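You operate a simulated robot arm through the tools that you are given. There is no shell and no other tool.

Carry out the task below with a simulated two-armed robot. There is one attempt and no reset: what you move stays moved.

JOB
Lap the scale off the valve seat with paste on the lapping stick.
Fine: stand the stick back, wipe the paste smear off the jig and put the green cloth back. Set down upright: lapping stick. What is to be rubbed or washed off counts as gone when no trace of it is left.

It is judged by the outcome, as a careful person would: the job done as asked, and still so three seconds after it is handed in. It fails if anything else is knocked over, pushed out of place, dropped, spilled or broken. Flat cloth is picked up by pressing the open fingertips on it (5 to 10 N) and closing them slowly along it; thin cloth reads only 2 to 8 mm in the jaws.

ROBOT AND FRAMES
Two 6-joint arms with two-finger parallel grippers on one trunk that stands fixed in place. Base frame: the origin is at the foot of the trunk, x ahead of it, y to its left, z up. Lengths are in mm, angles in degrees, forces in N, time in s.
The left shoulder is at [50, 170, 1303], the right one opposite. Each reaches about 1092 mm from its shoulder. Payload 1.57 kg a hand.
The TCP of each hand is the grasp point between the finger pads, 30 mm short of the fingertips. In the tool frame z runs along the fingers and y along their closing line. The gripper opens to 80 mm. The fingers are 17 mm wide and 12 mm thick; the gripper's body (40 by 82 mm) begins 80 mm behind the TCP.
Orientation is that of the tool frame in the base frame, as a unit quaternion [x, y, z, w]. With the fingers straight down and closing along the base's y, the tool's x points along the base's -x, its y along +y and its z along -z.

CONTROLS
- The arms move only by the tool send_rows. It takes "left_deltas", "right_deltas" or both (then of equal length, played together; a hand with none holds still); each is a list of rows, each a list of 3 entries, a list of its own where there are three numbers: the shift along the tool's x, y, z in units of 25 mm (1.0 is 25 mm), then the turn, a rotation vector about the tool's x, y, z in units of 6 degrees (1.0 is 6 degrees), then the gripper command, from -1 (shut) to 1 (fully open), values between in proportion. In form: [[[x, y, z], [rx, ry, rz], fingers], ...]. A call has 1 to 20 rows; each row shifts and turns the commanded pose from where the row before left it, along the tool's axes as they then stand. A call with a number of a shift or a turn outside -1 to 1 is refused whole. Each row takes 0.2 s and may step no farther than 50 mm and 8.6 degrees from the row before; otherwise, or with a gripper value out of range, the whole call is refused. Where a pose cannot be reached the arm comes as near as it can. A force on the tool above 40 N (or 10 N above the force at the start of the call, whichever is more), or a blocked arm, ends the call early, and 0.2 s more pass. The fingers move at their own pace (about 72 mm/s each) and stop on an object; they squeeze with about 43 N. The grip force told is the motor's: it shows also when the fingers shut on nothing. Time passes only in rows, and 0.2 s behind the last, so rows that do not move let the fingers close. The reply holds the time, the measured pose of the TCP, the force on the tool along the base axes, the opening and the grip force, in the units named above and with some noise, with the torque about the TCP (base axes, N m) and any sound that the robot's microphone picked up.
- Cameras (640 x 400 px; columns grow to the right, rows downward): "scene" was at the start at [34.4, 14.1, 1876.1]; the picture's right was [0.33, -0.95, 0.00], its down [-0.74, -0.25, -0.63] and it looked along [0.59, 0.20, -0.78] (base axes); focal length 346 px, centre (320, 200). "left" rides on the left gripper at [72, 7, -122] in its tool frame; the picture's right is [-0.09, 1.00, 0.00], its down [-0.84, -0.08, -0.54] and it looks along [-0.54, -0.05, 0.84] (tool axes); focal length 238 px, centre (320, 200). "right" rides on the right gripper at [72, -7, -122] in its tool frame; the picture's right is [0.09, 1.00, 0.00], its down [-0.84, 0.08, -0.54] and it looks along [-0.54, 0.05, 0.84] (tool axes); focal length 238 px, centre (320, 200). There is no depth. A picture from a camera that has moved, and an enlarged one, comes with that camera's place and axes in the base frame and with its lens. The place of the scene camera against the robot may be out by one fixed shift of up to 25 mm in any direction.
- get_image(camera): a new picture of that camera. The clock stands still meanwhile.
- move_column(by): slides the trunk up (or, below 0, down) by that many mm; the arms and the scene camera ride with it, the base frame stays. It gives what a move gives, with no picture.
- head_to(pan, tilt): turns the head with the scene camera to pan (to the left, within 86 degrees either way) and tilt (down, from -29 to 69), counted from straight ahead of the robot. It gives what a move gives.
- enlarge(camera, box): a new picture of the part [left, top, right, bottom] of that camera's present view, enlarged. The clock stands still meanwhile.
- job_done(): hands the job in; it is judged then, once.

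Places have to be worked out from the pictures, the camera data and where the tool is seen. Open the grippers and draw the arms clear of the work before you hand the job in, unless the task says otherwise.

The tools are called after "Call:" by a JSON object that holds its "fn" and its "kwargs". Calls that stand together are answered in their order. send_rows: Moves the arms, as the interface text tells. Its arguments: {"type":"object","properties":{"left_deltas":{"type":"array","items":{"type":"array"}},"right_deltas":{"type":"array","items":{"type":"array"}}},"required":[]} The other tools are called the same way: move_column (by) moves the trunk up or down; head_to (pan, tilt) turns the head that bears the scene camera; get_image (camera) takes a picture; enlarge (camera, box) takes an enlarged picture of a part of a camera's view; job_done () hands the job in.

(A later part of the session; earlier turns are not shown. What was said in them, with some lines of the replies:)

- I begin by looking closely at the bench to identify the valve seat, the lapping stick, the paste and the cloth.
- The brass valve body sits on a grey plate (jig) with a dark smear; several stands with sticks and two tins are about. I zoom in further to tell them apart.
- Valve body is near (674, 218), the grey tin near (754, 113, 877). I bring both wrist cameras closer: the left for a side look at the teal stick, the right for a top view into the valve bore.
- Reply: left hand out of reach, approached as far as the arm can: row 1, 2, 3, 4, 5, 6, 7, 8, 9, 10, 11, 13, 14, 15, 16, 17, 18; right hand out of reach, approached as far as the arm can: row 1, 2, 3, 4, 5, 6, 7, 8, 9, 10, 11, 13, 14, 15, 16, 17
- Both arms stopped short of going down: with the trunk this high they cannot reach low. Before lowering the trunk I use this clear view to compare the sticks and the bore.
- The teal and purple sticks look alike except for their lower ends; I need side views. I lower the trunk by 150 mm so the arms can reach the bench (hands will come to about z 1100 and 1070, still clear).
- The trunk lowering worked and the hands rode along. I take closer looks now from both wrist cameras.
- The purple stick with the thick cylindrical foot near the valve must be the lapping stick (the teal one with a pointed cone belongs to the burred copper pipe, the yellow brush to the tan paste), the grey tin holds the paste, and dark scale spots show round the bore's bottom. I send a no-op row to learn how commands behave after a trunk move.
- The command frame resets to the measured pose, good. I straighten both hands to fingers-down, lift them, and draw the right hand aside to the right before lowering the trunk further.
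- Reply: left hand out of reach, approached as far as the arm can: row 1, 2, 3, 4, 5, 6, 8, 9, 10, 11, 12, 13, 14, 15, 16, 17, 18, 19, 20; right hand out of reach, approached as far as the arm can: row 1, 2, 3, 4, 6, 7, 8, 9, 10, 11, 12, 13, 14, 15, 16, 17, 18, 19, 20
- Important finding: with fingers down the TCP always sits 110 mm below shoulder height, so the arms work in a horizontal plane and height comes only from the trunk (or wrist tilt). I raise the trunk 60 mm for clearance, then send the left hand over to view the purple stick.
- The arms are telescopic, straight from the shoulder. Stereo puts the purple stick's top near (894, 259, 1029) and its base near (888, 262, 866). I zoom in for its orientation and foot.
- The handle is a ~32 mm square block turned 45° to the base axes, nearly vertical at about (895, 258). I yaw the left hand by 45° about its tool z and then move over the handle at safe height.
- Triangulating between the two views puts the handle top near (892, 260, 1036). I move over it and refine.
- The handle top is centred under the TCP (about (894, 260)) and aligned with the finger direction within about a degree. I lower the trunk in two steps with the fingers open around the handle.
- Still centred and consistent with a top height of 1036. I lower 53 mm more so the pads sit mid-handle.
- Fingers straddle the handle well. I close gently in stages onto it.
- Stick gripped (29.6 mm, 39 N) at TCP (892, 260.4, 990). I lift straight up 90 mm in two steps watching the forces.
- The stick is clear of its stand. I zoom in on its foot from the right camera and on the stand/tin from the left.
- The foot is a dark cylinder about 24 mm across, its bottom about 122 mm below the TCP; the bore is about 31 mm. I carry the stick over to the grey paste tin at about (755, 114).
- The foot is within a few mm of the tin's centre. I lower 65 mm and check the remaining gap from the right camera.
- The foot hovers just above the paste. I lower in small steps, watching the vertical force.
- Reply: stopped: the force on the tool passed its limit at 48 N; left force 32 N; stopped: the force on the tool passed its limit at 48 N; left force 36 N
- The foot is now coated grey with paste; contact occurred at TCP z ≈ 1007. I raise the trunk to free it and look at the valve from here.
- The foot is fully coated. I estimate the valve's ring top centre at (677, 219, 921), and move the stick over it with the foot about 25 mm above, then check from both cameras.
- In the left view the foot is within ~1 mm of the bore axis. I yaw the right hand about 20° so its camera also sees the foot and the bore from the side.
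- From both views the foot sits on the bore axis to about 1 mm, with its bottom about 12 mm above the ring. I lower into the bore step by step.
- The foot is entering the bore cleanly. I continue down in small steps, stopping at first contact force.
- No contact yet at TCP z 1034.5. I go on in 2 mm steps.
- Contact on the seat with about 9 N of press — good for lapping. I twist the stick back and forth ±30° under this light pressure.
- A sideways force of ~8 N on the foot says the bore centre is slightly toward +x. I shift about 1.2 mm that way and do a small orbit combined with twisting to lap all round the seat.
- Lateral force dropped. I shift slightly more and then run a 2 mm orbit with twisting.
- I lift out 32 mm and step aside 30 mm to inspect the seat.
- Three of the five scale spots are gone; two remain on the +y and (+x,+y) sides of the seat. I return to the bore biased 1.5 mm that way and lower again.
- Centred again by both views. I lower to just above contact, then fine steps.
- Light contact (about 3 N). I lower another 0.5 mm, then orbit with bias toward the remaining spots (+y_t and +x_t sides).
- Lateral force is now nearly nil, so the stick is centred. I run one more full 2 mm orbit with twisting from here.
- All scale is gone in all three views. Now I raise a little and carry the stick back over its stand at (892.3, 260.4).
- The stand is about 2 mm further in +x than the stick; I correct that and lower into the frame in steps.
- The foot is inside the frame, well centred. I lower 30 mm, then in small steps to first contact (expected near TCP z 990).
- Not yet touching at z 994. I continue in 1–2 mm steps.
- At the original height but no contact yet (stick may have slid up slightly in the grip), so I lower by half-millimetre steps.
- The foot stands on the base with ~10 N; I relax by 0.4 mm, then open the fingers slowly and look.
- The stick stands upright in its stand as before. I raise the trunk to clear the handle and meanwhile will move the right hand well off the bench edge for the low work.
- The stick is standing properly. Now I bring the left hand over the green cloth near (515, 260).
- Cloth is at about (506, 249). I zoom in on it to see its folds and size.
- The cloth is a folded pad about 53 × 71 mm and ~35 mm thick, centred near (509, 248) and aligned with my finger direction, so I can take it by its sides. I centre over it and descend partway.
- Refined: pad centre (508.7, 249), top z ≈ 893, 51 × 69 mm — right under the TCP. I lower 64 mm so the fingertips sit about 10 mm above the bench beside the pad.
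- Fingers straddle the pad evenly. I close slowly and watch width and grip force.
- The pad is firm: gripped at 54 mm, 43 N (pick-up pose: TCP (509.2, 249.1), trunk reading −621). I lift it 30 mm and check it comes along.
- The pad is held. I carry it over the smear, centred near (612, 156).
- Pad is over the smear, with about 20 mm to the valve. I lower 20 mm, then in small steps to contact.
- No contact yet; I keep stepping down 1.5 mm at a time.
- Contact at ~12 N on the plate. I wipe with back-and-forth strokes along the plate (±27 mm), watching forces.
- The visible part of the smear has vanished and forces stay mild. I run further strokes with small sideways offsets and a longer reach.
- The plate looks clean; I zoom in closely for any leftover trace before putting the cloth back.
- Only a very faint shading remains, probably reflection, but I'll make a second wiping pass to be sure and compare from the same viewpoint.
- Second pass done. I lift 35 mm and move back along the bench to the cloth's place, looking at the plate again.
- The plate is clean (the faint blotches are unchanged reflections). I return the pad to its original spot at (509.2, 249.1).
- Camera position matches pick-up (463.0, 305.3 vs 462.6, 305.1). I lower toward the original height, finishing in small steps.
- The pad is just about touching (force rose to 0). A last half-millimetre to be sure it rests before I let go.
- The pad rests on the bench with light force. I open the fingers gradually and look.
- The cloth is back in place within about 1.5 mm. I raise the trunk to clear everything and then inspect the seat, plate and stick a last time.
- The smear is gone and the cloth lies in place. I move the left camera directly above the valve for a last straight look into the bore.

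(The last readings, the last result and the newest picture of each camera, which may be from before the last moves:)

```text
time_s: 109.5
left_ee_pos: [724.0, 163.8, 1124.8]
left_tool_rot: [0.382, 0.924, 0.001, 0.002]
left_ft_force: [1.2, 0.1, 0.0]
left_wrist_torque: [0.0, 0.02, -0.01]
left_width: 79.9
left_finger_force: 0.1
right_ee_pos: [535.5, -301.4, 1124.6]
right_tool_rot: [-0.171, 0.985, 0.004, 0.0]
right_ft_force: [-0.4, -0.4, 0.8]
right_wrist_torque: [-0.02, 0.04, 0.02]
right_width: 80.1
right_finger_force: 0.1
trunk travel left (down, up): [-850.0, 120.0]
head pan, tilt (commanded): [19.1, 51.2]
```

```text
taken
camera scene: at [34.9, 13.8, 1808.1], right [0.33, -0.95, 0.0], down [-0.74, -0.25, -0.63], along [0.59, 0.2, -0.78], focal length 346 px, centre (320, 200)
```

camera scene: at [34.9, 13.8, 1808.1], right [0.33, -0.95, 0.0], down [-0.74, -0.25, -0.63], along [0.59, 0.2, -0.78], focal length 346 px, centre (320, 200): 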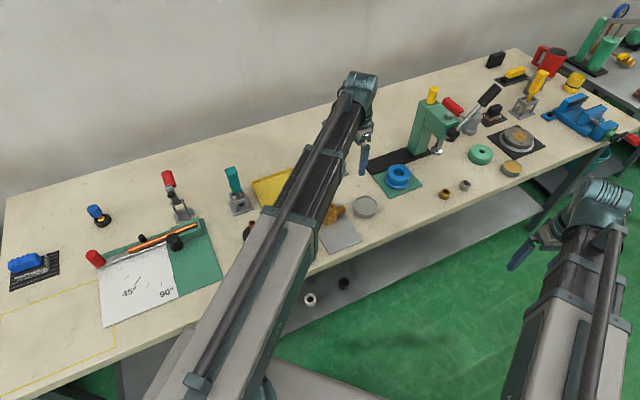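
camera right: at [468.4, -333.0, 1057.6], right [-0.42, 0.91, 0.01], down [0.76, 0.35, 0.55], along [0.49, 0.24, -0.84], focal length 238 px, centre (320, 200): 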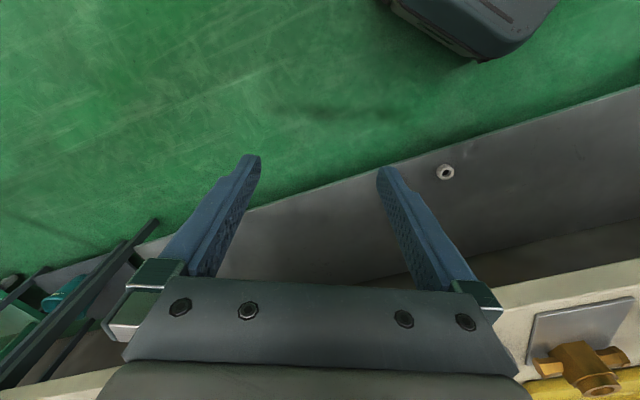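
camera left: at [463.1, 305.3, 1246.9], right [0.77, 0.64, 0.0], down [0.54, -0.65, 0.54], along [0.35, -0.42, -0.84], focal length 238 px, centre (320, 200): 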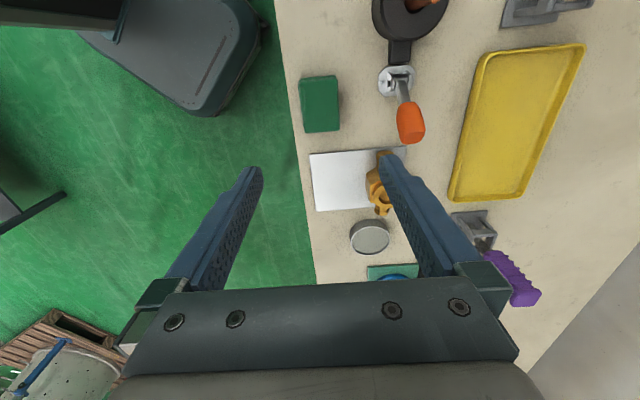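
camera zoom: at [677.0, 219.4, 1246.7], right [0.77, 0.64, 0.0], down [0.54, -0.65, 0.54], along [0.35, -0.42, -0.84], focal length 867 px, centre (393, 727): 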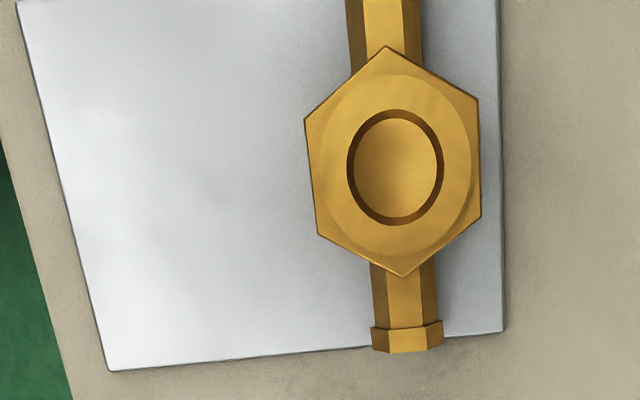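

The bore and plate are clean. I withdraw the left arm off the bench front and raise the trunk, then check the stick and everything else once more.

Call:
{"fn": "send_rows", "kwargs": {"left_deltas": [[[0.503, -0.905, 0], [0, 0, 0], 1], [[0.503, -0.905, 0], [0, 0, 0], 1], [[0.503, -0.905, 0], [0, 0, 0], 1], [[0.503, -0.905, 0], [0, 0, 0], 1], [[0.503, -0.905, 0], [0, 0, 0], 1], [[0.503, -0.905, 0], [0, 0, 0], 1], [[0.503, -0.905, 0], [0, 0, 0], 1], [[0.503, -0.905, 0], [0, 0, 0], 1], [[0.503, -0.905, 0], [0, 0, 0], 1]]}}

Call:
{"fn": "move_column", "kwargs": {"by": 100}}

Call:
{"fn": "get_image", "kwargs": {"camera": "scene"}}

Call:
{"fn": "enlarge", "kwargs": {"camera": "scene", "box": [280, 140, 400, 290]}}

Call:
{"fn": "enlarge", "kwargs": {"camera": "scene", "box": [310, 140, 370, 200]}}

```text
time_s: 111.5
left_ee_pos: [497.0, 102.0, 1124.8]
left_tool_rot: [0.383, 0.924, 0.001, 0.002]
left_ft_force: [0.1, 0.1, 0.8]
left_wrist_torque: [0.0, -0.02, 0.0]
left_width: 80.1
left_finger_force: 0.1
right_ee_pos: [533.8, -301.9, 1125.0]
right_tool_rot: [-0.171, 0.985, 0.004, 0.002]
right_ft_force: [0.4, -0.6, 0.8]
right_wrist_torque: [-0.02, 0.04, 0.01]
right_width: 80.2
right_finger_force: 0.1
trunk travel left (down, up): [-850.0, 120.0]
head pan, tilt (commanded): [19.1, 51.2]
```

```text
time_s: 112.8
left_ee_pos: [499.1, 101.8, 1225.8]
left_tool_rot: [0.383, 0.924, 0.001, 0.002]
left_ft_force: [0.0, -0.8, 0.2]
left_wrist_torque: [0.01, 0.02, -0.03]
left_width: 80.1
left_finger_force: 0.1
right_ee_pos: [535.1, -301.3, 1225.0]
right_tool_rot: [-0.171, 0.985, 0.003, 0.001]
right_ft_force: [-1.0, -0.9, 0.1]
right_wrist_torque: [0.02, 0.02, -0.01]
right_width: 79.9
right_finger_force: 0.1
trunk travel left (down, up): [-950.0, 20.0]
head pan, tilt (commanded): [19.1, 51.2]
```

```text
taken
camera scene: at [34.5, 13.9, 1908.1], right [0.33, -0.95, 0.0], down [-0.74, -0.25, -0.63], along [0.59, 0.2, -0.78], focal length 346 px, centre (320, 200)
```

scene: 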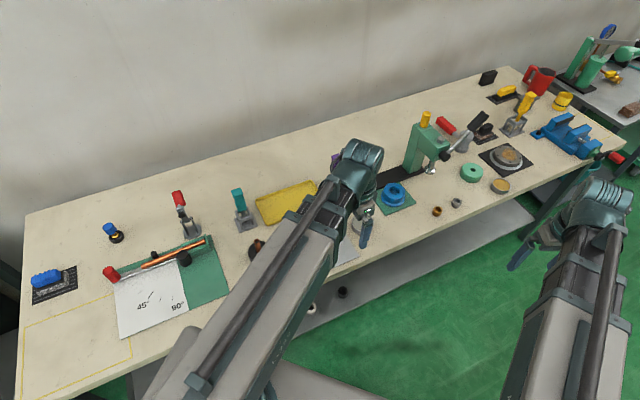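

```text
2.67 times, centred on (340, 215) of scene
camera zoom: at [34.5, 13.9, 1908.1], right [0.33, -0.95, 0.0], down [-0.74, -0.25, -0.63], along [0.59, 0.2, -0.78], focal length 922 px, centre (267, 160)
```

zoom: 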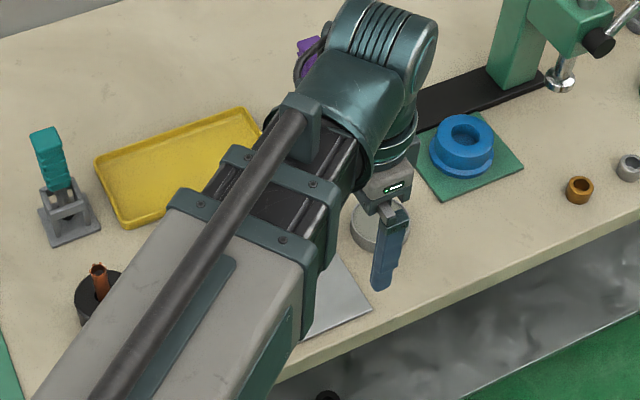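

```text
6.67 times, centred on (340, 170) of scene
camera zoom: at [34.5, 13.9, 1908.1], right [0.33, -0.95, 0.0], down [-0.74, -0.25, -0.63], along [0.59, 0.2, -0.78], focal length 2306 px, centre (187, 400)
```

zoom: 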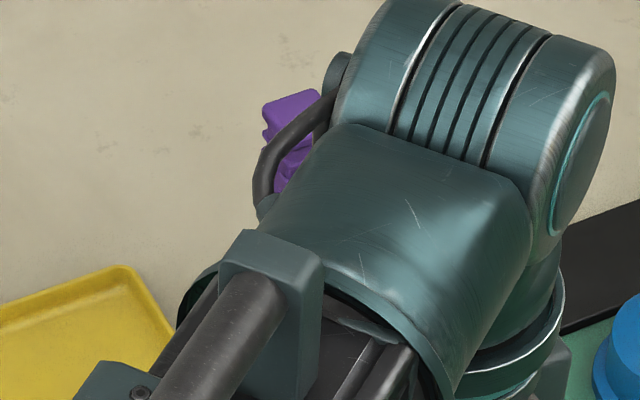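

The arm blocks the view; I shift it further right over the floor and check the stick.

Call:
{"fn": "send_rows", "kwargs": {"left_deltas": [[[-0.6, -0.85, 0], [0, 0, 0], 1], [[-0.6, -0.85, 0], [0, 0, 0], 1], [[-0.6, -0.85, 0], [0, 0, 0], 1], [[-0.6, -0.85, 0], [0, 0, 0], 1], [[-0.6, -0.85, 0], [0, 0, 0], 1]]}}

Call:
{"fn": "get_image", "kwargs": {"camera": "scene"}}

Call:
{"fn": "enlarge", "kwargs": {"camera": "scene", "box": [240, 140, 400, 290]}}

Call:
{"fn": "enlarge", "kwargs": {"camera": "scene", "box": [310, 140, 370, 200]}}

```text
time_s: 114.0
left_ee_pos: [476.3, -28.9, 1223.0]
left_tool_rot: [0.383, 0.924, 0.001, 0.001]
left_ft_force: [-0.6, -0.3, 0.2]
left_wrist_torque: [-0.01, -0.01, -0.02]
left_width: 80.0
left_finger_force: 0.0
right_ee_pos: [534.4, -301.7, 1226.1]
right_tool_rot: [-0.171, 0.985, 0.005, 0.002]
right_ft_force: [0.9, -0.5, 0.2]
right_wrist_torque: [0.01, -0.01, -0.01]
right_width: 79.9
right_finger_force: 0.1
trunk travel left (down, up): [-950.0, 20.0]
head pan, tilt (commanded): [19.1, 51.2]
```

```text
taken
camera scene: at [34.3, 13.2, 1908.1], right [0.33, -0.95, 0.0], down [-0.74, -0.25, -0.63], along [0.59, 0.21, -0.78], focal length 346 px, centre (320, 200)
```

scene: 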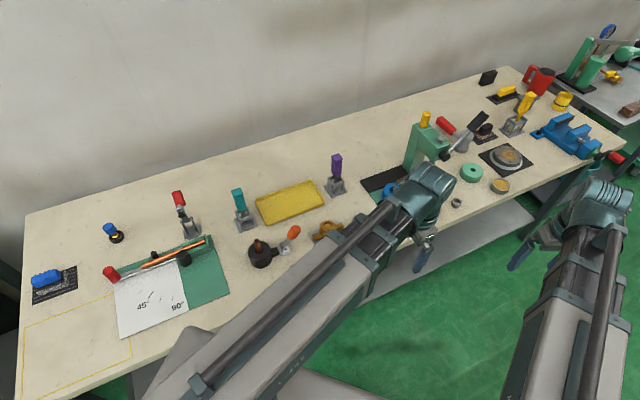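

```text
2.67 times, centred on (320, 215) of scene
camera zoom: at [34.3, 13.2, 1908.1], right [0.33, -0.95, 0.0], down [-0.74, -0.25, -0.63], along [0.59, 0.21, -0.78], focal length 922 px, centre (320, 160)
```

zoom: 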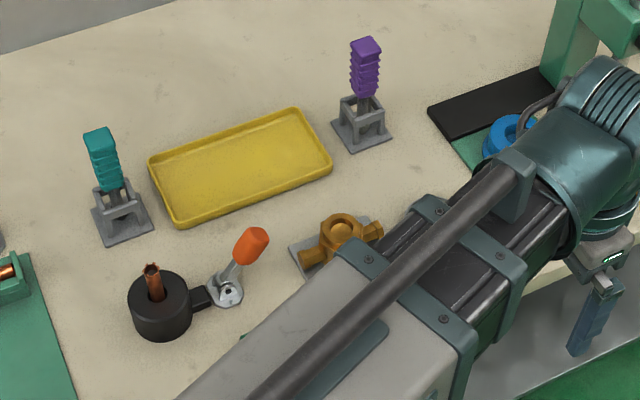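

```text
6.67 times, centred on (340, 170) of scene
camera zoom: at [34.3, 13.2, 1908.1], right [0.33, -0.95, 0.0], down [-0.74, -0.25, -0.63], along [0.59, 0.21, -0.78], focal length 2306 px, centre (187, 400)
```

zoom: 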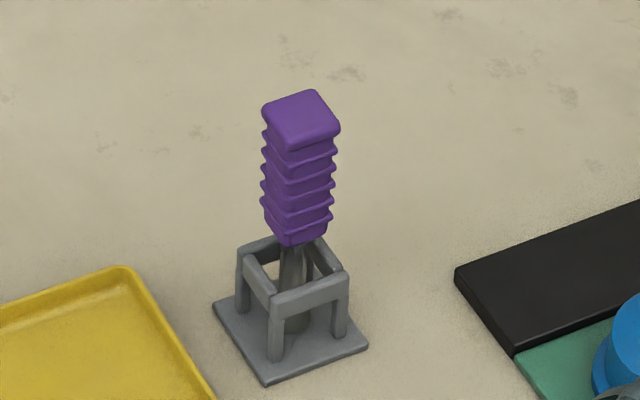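

The stick stands upright in its stand, the seat and jig plate are clean, the cloth is back, nothing else has moved, and both hands are open and clear of the bench. I hand the job in.

Call:
{"fn": "job_done", "kwargs": {}}

```text
The job is handed in.
```

The job is handed in. The scale is lapped off the valve seat, and no trace showed in the close-ups from either wrist camera or the scene camera.

- **Lapping stick:** I took the purple stick as the lapping stick and the grey tin as its paste. It is back upright in its stand.
- **Jig plate:** The paste smear is wiped off after two passes. A few faint blotches still show in the pictures. The second pass left them unchanged, so I judged them to be reflections on the metal.
- **Green cloth:** It is back in its place, about 1.5 mm from where it started.

As far as the pictures show, nothing else on the bench moved. Both grippers are open and the arms are clear of the bench.
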